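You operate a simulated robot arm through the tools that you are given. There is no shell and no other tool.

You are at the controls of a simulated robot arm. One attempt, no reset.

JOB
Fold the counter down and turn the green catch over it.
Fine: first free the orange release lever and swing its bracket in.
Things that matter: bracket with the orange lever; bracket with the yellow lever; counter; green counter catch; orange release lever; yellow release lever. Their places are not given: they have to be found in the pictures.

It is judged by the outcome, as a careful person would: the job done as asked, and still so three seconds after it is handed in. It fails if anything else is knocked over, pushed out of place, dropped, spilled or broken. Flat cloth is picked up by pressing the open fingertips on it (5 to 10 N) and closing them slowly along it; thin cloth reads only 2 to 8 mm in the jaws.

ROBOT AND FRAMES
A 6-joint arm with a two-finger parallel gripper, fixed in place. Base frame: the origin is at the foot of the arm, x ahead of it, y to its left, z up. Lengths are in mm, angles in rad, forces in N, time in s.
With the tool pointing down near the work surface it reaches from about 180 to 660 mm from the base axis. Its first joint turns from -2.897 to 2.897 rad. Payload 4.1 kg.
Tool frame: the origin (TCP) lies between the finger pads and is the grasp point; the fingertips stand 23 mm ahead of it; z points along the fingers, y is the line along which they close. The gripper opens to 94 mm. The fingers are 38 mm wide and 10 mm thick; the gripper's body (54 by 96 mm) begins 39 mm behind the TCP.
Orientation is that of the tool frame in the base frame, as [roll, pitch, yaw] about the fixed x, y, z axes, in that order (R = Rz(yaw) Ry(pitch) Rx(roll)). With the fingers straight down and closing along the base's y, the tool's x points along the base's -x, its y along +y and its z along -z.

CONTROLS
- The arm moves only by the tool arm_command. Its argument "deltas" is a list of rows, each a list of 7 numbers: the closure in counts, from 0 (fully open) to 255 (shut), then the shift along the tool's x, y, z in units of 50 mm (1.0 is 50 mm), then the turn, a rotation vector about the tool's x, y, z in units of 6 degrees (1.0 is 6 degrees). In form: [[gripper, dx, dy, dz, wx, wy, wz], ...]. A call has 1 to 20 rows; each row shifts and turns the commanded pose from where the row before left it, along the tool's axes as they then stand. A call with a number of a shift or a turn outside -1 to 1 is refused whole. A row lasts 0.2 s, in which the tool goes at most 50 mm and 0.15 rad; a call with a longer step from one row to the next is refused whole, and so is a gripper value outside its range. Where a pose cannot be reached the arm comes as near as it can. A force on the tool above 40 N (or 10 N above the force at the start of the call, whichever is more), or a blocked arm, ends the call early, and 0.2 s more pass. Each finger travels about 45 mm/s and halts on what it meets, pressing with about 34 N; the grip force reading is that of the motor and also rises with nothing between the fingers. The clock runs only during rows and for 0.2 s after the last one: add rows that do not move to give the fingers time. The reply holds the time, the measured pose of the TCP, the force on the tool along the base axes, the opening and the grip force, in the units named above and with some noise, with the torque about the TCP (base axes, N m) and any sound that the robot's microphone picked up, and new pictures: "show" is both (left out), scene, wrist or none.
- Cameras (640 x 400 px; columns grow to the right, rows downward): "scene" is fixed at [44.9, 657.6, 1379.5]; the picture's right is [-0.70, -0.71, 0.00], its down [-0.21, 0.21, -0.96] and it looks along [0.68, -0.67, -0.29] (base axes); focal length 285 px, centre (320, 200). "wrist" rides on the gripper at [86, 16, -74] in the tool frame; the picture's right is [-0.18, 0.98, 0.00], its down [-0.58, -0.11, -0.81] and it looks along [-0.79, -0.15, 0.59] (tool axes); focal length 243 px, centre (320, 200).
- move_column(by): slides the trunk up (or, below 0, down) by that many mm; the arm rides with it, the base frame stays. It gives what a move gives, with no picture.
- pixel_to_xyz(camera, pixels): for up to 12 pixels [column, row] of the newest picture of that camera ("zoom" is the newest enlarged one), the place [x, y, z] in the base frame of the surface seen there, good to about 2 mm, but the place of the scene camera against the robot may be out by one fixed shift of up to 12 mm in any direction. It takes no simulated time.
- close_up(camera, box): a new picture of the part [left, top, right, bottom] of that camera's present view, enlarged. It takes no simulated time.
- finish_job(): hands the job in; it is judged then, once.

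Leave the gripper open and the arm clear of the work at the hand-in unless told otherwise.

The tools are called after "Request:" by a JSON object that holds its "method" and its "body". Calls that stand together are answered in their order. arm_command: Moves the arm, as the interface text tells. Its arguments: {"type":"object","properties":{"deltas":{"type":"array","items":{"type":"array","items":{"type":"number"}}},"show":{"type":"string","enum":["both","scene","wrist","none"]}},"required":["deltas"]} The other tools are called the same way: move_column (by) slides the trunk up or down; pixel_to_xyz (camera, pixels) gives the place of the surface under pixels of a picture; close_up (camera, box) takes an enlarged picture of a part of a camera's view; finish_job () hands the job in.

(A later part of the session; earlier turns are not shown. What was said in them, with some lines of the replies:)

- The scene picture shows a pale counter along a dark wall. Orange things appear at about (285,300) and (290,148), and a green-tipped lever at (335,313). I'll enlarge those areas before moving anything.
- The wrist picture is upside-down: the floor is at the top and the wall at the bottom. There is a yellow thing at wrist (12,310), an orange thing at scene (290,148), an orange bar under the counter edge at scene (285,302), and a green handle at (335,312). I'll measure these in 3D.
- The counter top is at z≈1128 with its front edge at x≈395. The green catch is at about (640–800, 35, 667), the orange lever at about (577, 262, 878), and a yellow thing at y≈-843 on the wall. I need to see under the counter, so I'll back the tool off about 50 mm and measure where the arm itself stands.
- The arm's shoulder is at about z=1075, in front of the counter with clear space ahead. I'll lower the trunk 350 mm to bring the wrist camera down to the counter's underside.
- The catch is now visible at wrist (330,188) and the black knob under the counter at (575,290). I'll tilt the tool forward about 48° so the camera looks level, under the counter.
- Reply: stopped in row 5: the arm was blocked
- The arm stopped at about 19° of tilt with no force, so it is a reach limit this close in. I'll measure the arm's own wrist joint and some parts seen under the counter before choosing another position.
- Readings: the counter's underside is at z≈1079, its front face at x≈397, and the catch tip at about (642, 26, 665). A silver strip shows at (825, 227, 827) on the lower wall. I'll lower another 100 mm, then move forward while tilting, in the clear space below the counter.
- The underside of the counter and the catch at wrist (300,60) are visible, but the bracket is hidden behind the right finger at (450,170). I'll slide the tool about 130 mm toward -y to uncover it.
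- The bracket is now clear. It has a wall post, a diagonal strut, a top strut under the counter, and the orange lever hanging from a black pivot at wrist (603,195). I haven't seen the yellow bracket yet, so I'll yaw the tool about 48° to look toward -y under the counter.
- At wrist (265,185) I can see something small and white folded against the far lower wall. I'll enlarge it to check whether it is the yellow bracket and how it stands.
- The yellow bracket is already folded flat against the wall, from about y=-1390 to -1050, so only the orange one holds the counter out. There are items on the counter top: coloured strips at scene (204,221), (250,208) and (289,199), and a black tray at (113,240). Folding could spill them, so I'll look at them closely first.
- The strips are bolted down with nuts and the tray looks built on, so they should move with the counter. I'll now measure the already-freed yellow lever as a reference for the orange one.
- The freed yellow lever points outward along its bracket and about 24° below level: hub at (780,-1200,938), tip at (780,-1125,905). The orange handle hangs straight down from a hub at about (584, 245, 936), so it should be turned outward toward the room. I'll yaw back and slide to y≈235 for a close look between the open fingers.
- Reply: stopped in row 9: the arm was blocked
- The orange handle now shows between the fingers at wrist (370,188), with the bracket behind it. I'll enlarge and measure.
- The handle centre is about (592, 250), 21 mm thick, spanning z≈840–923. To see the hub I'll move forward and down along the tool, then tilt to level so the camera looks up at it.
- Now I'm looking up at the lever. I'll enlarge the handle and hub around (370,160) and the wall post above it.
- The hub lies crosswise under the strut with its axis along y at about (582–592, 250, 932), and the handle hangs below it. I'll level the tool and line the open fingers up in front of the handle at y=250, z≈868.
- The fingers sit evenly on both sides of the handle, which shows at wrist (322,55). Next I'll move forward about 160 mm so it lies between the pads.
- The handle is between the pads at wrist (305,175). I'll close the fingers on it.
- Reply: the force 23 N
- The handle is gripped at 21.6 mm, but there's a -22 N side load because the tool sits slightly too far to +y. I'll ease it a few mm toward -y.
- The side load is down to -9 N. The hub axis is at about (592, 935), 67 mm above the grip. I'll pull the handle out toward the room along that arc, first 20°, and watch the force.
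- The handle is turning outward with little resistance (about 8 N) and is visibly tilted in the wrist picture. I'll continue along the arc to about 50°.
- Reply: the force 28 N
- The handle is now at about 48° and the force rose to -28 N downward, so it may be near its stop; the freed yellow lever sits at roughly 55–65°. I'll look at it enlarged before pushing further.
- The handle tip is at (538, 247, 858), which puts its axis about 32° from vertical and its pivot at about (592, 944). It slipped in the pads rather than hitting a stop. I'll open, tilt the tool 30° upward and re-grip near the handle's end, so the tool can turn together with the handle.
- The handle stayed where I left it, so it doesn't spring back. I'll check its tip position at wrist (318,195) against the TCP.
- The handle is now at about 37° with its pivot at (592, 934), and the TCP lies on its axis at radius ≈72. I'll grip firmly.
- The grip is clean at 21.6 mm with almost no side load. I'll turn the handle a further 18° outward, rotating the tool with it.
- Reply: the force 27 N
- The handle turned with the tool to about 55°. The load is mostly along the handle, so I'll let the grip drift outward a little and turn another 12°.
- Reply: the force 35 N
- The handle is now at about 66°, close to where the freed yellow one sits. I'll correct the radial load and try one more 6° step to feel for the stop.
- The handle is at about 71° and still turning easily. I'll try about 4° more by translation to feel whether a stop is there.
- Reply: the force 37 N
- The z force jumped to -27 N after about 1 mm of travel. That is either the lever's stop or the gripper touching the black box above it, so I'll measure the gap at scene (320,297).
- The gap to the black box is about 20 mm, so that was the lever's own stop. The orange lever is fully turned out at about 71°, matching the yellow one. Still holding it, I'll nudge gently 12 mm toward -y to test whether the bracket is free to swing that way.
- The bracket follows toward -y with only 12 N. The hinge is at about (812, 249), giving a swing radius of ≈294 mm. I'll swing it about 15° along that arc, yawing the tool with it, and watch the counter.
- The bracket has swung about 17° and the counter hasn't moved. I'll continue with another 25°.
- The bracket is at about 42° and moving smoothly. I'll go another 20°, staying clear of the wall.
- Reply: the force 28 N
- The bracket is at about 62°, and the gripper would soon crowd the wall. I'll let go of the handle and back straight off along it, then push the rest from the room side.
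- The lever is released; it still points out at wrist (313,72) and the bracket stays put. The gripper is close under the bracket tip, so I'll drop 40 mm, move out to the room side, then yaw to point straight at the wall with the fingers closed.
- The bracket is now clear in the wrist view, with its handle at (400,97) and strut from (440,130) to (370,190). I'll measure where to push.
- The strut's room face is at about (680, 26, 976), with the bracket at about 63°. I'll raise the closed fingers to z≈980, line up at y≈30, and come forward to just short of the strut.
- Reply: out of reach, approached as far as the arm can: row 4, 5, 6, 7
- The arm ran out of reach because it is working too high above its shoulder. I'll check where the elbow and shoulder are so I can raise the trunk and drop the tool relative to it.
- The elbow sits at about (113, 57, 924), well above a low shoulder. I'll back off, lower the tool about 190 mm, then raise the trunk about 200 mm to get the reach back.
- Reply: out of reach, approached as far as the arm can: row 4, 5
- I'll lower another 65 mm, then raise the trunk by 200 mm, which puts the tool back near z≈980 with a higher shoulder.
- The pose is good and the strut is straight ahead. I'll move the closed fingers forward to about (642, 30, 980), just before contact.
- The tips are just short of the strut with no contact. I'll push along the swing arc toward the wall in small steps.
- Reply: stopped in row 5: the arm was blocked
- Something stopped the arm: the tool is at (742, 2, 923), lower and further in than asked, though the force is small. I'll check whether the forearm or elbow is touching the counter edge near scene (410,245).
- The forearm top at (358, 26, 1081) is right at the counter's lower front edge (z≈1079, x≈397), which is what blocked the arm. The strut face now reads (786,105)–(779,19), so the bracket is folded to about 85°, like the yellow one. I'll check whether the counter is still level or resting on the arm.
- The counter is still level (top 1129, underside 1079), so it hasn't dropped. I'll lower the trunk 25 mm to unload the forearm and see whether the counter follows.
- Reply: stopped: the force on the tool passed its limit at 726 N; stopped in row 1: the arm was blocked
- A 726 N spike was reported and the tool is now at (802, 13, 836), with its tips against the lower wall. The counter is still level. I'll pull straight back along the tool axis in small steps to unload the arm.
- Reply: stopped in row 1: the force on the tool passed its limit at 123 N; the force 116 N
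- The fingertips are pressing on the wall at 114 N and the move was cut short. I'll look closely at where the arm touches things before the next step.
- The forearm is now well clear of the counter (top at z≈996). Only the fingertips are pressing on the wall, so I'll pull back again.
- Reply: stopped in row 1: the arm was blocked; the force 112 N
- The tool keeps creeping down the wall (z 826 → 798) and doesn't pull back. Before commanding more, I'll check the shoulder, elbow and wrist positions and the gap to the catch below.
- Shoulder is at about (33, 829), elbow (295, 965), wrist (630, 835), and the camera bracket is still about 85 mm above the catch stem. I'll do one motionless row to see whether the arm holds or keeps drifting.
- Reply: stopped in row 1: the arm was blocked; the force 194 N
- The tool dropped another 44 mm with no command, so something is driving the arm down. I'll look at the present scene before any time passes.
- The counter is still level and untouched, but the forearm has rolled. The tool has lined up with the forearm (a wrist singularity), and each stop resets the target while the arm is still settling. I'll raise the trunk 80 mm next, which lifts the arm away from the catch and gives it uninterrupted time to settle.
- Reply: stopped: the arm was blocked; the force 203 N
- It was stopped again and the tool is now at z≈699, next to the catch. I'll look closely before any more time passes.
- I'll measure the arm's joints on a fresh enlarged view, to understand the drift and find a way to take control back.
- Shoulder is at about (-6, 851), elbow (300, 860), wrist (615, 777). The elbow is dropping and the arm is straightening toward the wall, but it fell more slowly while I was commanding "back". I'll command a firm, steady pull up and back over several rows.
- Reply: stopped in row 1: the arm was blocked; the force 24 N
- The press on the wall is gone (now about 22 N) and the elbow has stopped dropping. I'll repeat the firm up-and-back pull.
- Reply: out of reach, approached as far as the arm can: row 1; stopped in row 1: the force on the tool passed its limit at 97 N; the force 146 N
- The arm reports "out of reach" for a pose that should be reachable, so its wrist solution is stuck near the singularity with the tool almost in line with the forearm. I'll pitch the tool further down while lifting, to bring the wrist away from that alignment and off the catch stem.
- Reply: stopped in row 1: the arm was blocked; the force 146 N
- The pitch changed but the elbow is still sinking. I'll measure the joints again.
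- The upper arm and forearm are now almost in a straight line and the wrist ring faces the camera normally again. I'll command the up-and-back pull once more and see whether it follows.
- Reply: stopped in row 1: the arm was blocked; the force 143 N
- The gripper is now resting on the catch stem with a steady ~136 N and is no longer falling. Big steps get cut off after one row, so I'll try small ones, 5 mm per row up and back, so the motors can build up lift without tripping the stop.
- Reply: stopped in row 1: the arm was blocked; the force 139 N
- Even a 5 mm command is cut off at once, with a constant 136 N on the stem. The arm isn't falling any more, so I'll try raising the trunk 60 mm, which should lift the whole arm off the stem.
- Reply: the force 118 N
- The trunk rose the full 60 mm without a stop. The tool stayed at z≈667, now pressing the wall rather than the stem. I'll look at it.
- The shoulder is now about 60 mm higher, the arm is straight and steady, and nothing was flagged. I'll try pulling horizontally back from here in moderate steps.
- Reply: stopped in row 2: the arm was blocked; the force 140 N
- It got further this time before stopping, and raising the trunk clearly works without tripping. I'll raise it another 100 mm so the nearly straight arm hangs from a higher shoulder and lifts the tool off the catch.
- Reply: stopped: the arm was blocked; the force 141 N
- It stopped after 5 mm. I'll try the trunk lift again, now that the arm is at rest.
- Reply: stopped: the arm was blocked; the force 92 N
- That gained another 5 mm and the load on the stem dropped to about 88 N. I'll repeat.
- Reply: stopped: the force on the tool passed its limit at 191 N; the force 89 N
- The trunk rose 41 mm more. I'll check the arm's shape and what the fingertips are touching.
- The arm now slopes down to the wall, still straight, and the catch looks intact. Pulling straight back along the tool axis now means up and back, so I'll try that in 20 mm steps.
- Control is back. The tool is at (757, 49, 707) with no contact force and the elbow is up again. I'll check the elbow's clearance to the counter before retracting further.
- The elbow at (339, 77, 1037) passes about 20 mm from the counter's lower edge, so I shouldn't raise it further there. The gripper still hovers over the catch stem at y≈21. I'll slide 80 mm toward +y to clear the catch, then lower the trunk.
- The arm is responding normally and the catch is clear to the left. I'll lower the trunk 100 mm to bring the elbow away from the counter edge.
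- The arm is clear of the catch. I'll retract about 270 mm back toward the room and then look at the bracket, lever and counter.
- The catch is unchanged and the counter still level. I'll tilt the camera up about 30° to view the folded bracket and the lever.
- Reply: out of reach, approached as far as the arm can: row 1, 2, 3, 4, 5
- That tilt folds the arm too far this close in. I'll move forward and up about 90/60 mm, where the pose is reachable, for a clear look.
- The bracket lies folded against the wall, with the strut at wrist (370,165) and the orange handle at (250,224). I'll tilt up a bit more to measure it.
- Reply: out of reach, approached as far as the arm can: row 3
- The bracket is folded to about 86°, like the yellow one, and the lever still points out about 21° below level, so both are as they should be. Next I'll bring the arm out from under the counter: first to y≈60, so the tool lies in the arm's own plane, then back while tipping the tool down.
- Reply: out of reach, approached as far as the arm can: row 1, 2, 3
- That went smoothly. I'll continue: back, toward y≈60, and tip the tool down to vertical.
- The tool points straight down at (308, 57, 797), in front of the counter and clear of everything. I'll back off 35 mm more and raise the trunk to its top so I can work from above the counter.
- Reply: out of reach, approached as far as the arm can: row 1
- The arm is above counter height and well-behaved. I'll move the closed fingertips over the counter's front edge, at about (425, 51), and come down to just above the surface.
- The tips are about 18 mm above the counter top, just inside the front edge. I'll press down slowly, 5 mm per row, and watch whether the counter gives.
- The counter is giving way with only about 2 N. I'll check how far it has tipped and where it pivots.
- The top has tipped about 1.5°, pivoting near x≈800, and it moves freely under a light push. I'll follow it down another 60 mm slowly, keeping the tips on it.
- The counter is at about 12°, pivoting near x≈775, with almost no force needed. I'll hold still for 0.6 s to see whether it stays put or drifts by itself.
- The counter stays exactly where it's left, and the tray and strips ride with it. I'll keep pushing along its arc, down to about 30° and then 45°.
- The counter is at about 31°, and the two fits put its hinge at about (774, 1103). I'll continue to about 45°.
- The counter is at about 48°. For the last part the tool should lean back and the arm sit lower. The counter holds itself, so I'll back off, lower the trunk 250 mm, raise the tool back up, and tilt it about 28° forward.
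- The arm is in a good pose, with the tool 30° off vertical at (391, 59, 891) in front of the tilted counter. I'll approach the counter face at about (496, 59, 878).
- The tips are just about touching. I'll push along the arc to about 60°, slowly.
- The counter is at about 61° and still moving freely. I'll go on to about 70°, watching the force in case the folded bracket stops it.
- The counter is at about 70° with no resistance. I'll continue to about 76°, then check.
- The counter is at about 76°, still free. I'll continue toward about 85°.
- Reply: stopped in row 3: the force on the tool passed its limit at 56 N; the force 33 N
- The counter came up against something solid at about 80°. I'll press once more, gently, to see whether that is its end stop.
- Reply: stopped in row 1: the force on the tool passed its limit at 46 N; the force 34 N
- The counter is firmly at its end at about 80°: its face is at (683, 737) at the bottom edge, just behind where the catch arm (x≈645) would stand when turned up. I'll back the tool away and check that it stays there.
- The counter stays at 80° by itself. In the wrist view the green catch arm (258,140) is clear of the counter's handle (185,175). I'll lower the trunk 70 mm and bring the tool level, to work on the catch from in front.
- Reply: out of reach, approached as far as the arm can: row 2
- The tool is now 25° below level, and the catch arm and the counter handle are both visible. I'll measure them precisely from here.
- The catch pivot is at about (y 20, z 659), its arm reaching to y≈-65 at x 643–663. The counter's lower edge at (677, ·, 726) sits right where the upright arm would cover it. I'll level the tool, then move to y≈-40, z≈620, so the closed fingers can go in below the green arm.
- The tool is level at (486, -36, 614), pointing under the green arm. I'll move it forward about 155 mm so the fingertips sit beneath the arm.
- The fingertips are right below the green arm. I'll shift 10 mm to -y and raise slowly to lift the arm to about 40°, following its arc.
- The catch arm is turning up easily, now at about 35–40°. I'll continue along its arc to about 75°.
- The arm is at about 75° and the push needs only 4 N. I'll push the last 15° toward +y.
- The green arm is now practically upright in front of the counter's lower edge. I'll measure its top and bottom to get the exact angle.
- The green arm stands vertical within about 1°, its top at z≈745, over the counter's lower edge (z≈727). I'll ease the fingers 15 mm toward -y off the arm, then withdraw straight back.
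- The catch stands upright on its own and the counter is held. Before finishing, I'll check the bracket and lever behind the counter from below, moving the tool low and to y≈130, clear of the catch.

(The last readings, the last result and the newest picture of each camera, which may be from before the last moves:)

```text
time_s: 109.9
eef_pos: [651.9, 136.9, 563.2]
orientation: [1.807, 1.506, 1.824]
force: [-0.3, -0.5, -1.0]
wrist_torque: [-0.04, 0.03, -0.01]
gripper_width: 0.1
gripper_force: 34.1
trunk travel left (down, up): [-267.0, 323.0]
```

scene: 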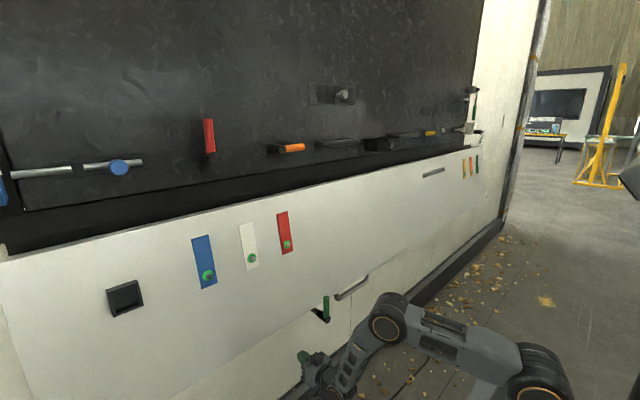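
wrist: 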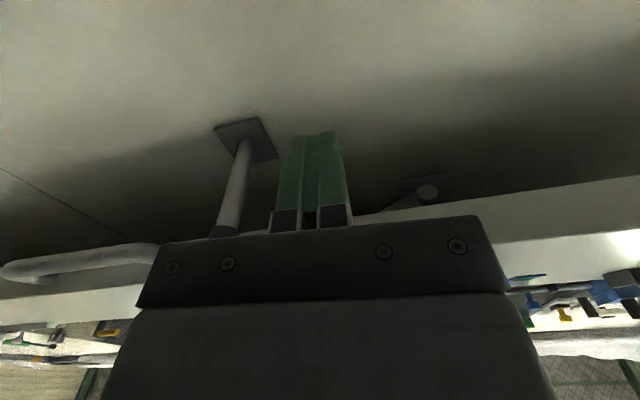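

The bottom of the bracket post and strut show at wrist (428,195). I'll move forward a little more and tilt up to see up behind the counter.

Request:
{"method": "arm_command", "body": {"deltas": [[255, 0, 0, 0.8, 0, 0, 0], [255, 0.3, 0, 0, 0, -1, 0], [255, 0.3, 0, 0, 0, -1, 0], [255, 0.3, 0, 0, 0, -1, 0], [255, 0, 0, 0, 0, -1, 0], [255, 0, 0, 0, 0, 0, 0]], "show": "wrist"}}

Request:
{"method": "close_up", "body": {"camera": "wrist", "box": [160, 60, 520, 240]}}

```text
time_s: 111.3
eef_pos: [694.5, 143.1, 519.1]
orientation: [0.156, 1.161, 0.161]
force: [-0.3, -0.7, -0.2]
wrist_torque: [0.01, -0.01, -0.01]
gripper_width: 0.3
gripper_force: 34.0
trunk travel left (down, up): [-267.0, 323.0]
```

wrist: 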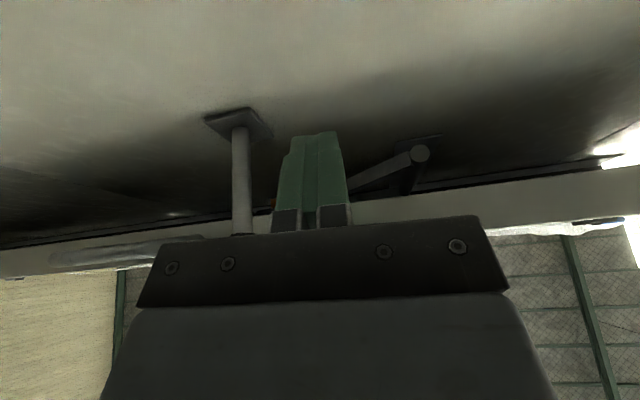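

```text
1.78 times, centred on (340, 150) of wrist
```

zoom: 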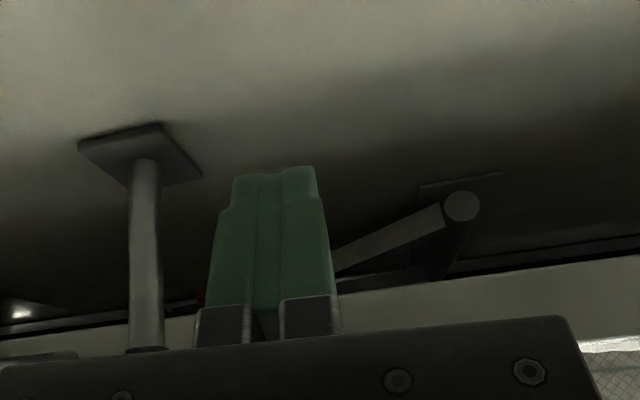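

The bracket is folded behind the counter, with a glimpse of the orange lever beside the finger. I'll enlarge that area and measure the strut.

Request:
{"method": "close_up", "body": {"camera": "wrist", "box": [235, 160, 435, 240]}}

Request:
{"method": "pixel_to_xyz", "body": {"camera": "wrist", "pixels": [[410, 160], [385, 172], [365, 183], [355, 188], [421, 153], [273, 227], [400, 200], [380, 210], [430, 190], [500, 185], [500, 195], [268, 215]]}}

```text
3.20 times, centred on (335, 200) of wrist
```

zoom: 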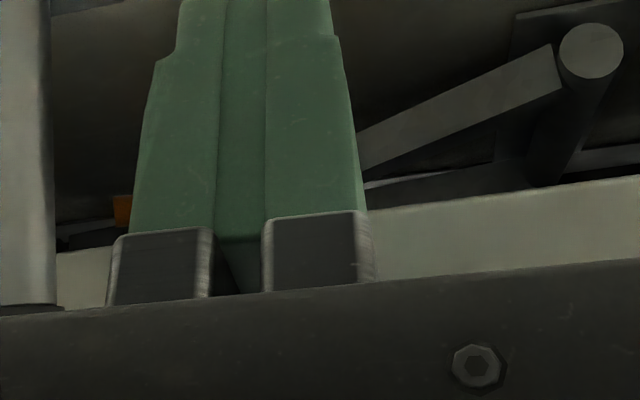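

```text
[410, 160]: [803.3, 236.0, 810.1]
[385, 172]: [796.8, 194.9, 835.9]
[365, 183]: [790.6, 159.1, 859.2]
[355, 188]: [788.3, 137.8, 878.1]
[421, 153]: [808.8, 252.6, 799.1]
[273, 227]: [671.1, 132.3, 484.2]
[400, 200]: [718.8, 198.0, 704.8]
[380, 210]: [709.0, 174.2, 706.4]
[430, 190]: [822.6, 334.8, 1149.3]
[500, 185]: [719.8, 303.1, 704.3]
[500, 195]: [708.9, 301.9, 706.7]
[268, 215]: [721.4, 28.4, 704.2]
```

The strut still lies along the wall. The counter's bottom edge reads z≈705 here, a bit lower than I expected, so I'll cross-check its position in the scene view.

Request:
{"method": "close_up", "body": {"camera": "scene", "box": [160, 280, 340, 400]}}

Request:
{"method": "pixel_to_xyz", "body": {"camera": "scene", "pixels": [[150, 320], [60, 260], [250, 270], [300, 300], [305, 312], [260, 338], [255, 335], [220, 360], [180, 390], [325, 305], [326, 300], [100, 380]]}}

```text
3.33 times, centred on (250, 340) of scene
```

zoom: 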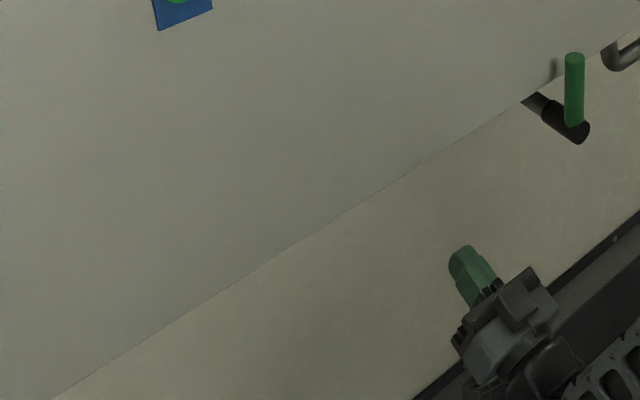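

```text
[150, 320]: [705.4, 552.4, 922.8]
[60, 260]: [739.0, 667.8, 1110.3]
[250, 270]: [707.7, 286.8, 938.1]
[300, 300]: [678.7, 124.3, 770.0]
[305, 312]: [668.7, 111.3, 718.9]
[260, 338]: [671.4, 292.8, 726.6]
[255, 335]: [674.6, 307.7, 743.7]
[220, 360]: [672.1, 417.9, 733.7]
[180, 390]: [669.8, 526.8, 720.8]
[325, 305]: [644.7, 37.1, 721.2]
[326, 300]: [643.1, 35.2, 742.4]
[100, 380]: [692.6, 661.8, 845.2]
```

The scene view agrees: the counter is at 79.8° with its lower edge at z≈719, and the catch arm (z up to ≈742–747) stands in front of it. The bracket is still folded. Everything is in place, so I'll withdraw the arm, first straight back while levelling the tool.

Request:
{"method": "arm_command", "body": {"deltas": [[255, -0.33, 0, -0.73, 0, 1, 0], [255, -0.25, 0, -0.77, 0, 1, 0], [255, -0.17, 0, -0.79, 0, 1, 0], [255, -0.08, 0, -0.8, 0, 1, 0], [255, 0, -0.5, -0.3, 0, 0, 0], [255, 0, -0.5, -0.3, 0, 0, 0], [255, 0, -0.5, 0, 0, 0, 0], [255, 0, 0, 0, 0, 0, 0]], "show": "both"}}

```text
time_s: 113.1
eef_pos: [505.9, 61.7, 518.4]
orientation: [1.799, 1.506, 1.815]
force: [0.5, 0.4, 1.2]
wrist_torque: [0.02, 0.03, 0.02]
gripper_width: 0.1
gripper_force: 33.9
trunk travel left (down, up): [-267.0, 323.0]
```

scene: 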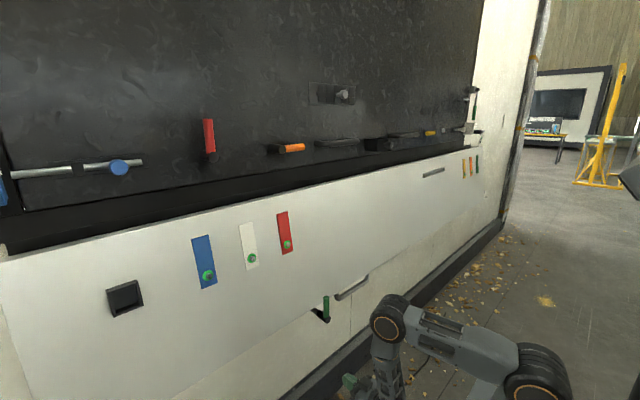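
wrist: 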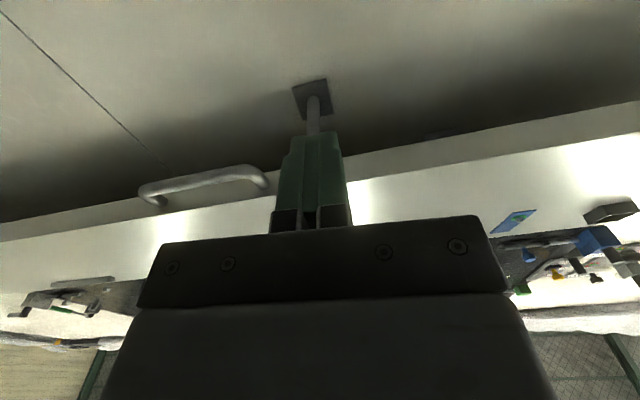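

The arm is clear of the catch. I'll raise it about 270 mm in front of the folded counter, so I can tip the tool down along the path that worked before.

Request:
{"method": "arm_command", "body": {"deltas": [[255, -0.8, 0, 0.1, 0, 0, 0], [255, -0.8, 0, 0.1, 0, 0, 0], [255, -0.8, 0, 0.1, 0, 0, 0], [255, -0.8, 0, 0.1, 0, 0, 0], [255, -0.8, 0, 0.1, 0, 0, 0], [255, -0.8, 0, 0.1, 0, 0, 0], [255, -0.6, 0, 0.1, 0, 0, 0], [255, 0, 0, 0, 0, 0, 0]], "show": "scene"}}

```text
time_s: 114.9
eef_pos: [546.4, 47.3, 787.1]
orientation: [1.81, 1.507, 1.827]
force: [0.2, 0.1, -0.3]
wrist_torque: [0.03, 0.04, 0.01]
gripper_width: 0.2
gripper_force: 34.0
trunk travel left (down, up): [-267.0, 323.0]
```

scene: 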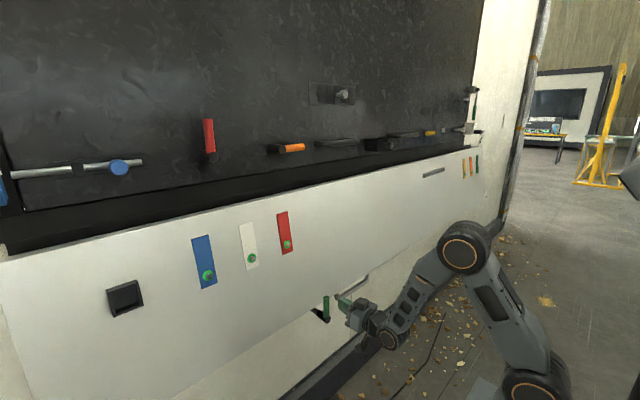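

The space in front is free. I'll bring the tool back while tipping it down to vertical, away from the catch and counter.

Request:
{"method": "arm_command", "body": {"deltas": [[255, 0, 0, -0.32, 0, 1, 0], [255, 0.033, 0, -0.318, 0, 1, 0], [255, 0.067, 0, -0.313, 0, 1, 0], [255, 0.099, 0, -0.304, 0, 1, 0], [255, 0.13, 0, -0.292, 0, 1, 0], [255, 0.16, 0, -0.277, 0, 1, 0], [255, 0.188, 0, -0.259, 0, 1, 0], [255, 0.214, 0, -0.238, 0, 1, 0], [255, 0, 0, 0, 0, 0, 0]], "show": "none"}}

Request:
{"method": "arm_command", "body": {"deltas": [[255, 0.223, 0, -0.2, 0, 1, 0], [255, 0.243, 0, -0.176, 0, 1, 0], [255, 0.26, 0, -0.15, 0, 1, 0], [255, 0.274, 0, -0.122, 0, 1, 0], [255, 0.285, 0, -0.093, 0, 1, 0], [255, 0.293, 0, -0.062, 0, 1, 0], [255, 0.298, 0, -0.031, 0, 0.8, 0], [255, 0, 0, 0, 0, 0, 0]], "show": "both"}}

```text
time_s: 116.9
eef_pos: [422.3, 46.2, 788.8]
orientation: [3.066, 0.751, 3.098]
force: [-0.7, 0.0, -0.3]
wrist_torque: [-0.01, 0.02, 0.0]
gripper_width: 0.0
gripper_force: 33.6
out of reach, approached as far as the arm can: row 8
trunk travel left (down, up): [-267.0, 323.0]
```

```text
time_s: 118.7
eef_pos: [340.6, 74.3, 736.2]
orientation: [-3.12, 0.269, 3.109]
force: [-0.7, -0.6, -0.1]
wrist_torque: [0.02, -0.02, 0.0]
gripper_width: 0.0
gripper_force: 33.6
out of reach, approached as far as the arm can: row 1, 2, 3, 5, 6, 7
trunk travel left (down, up): [-267.0, 323.0]
```

scene: 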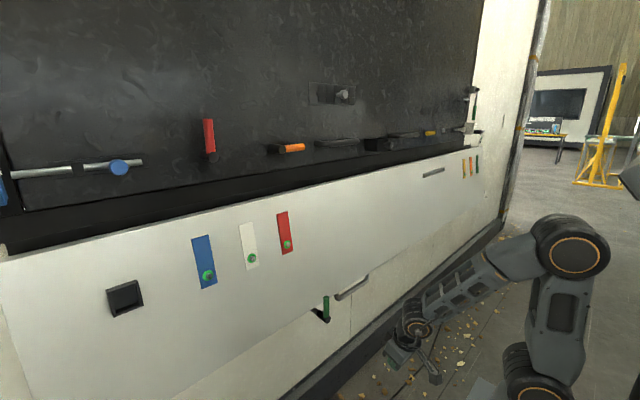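
wrist: 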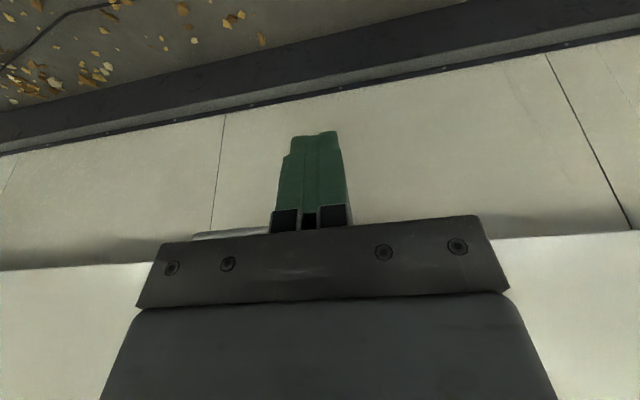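

The arm is about 300 mm in front of the catch and touching nothing. I'll open the gripper fully, wait, and take a last look.

Request:
{"method": "arm_command", "body": {"deltas": [[120, 0, 0, 0, 0, 0, 0], [0, 0, 0, 0, 0, 0, 0], [0, 0, 0, 0, 0, 0, 0], [0, 0, 0, 0, 0, 0, 0], [0, 0, 0, 0, 0, 0, 0], [0, 0, 0, 0, 0, 0, 0], [0, 0, 0, 0, 0, 0, 0], [0, 0, 0, 0, 0, 0, 0], [0, 0, 0, 0, 0, 0, 0], [0, 0, 0, 0, 0, 0, 0]], "show": "both"}}

Request:
{"method": "close_up", "body": {"camera": "scene", "box": [270, 250, 430, 350]}}

Request:
{"method": "pixel_to_xyz", "body": {"camera": "scene", "pixels": [[150, 320], [60, 260], [250, 270], [305, 312], [100, 380], [326, 300], [325, 312], [320, 316]]}}

```text
time_s: 120.9
eef_pos: [342.0, 75.4, 736.9]
orientation: [-3.12, 0.273, 3.108]
force: [0.1, 0.0, -0.3]
wrist_torque: [0.03, -0.01, -0.01]
gripper_width: 93.8
gripper_force: 0.1
trunk travel left (down, up): [-267.0, 323.0]
```

scene: 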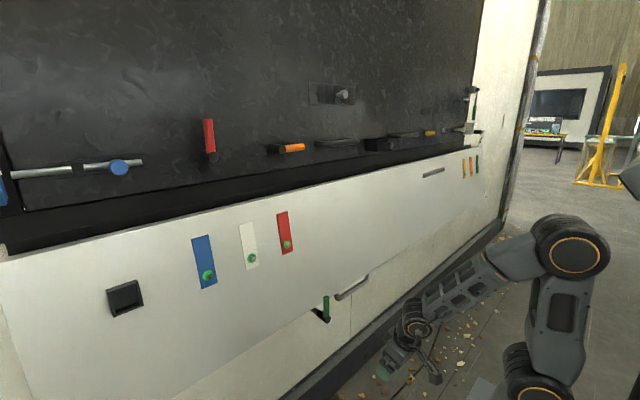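
wrist: 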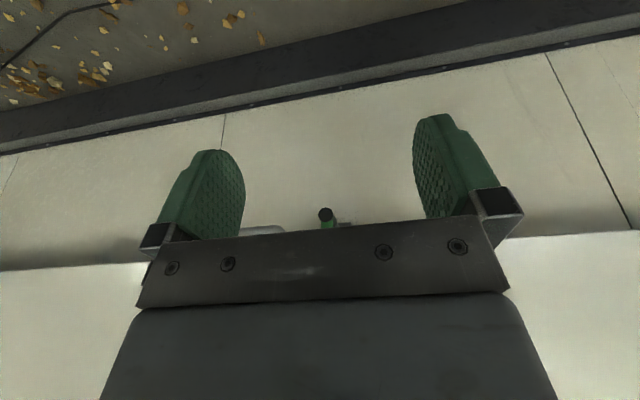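

```text
4.00 times, centred on (350, 300) of scene
```

zoom: 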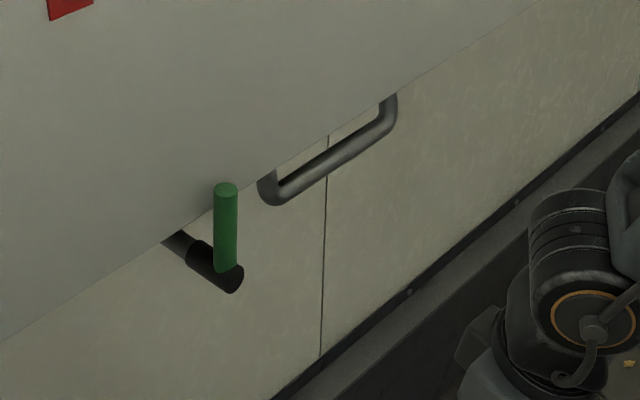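

```text
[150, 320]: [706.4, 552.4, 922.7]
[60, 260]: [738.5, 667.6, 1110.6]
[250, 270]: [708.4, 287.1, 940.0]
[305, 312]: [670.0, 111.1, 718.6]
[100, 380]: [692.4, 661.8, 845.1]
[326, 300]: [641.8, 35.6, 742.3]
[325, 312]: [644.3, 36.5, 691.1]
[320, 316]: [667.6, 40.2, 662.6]
```

After about 14 s untouched the counter is unchanged at about 80°, and the green catch stands upright over its lower edge. The bracket and its freed lever are folded in behind it, the yellow bracket is untouched by the arm, and the gripper is open and clear. I'm handing in.

One thing to note: mid-job, the arm lost its posture near a wrist singularity. It pressed on the lower wall and the catch stem, with one force spike of 726 N. I saw no displacement or damage afterwards.

Request:
{"method": "finish_job", "body": {}}

```text
The job is handed in.
```

The counter is folded down, and the green catch is turned up over its lower edge. I handed the job in with the gripper open and the arm clear.

- **Orange lever and bracket:** I turned the lever out to its stop, about 71° from hanging. The bracket then swung in against the wall to about 86°, close to the yellow one, which was already folded.
- **Counter:** it folded freely and came up against a firm stop at about 80°. It stayed there on its own after I backed off. I took this as its end position, because the catch arm fits right over the edge there. I could not tell whether the stop is the counter's own limit or the folded brackets behind it.
- **Green catch:** it stands within about 1° of vertical, overlapping the counter's lower edge by roughly 25 mm.

**Collision:** while I was pushing the bracket in, the arm lost its posture and sank out of control for several seconds. The force reading spiked to 726 N. The fingers pressed on the lower wall at up to about 200 N, and the gripper then rested on the catch stem at about 136 N. I lifted it off by raising the trunk. Afterwards the catch turned normally and I saw nothing moved or damaged, but the lower wall and the catch mount took that load.

The strips and tray on the counter moved with it. I could see only part of the orange bracket behind the folded counter at the end. I did not look at the yellow bracket again after folding.
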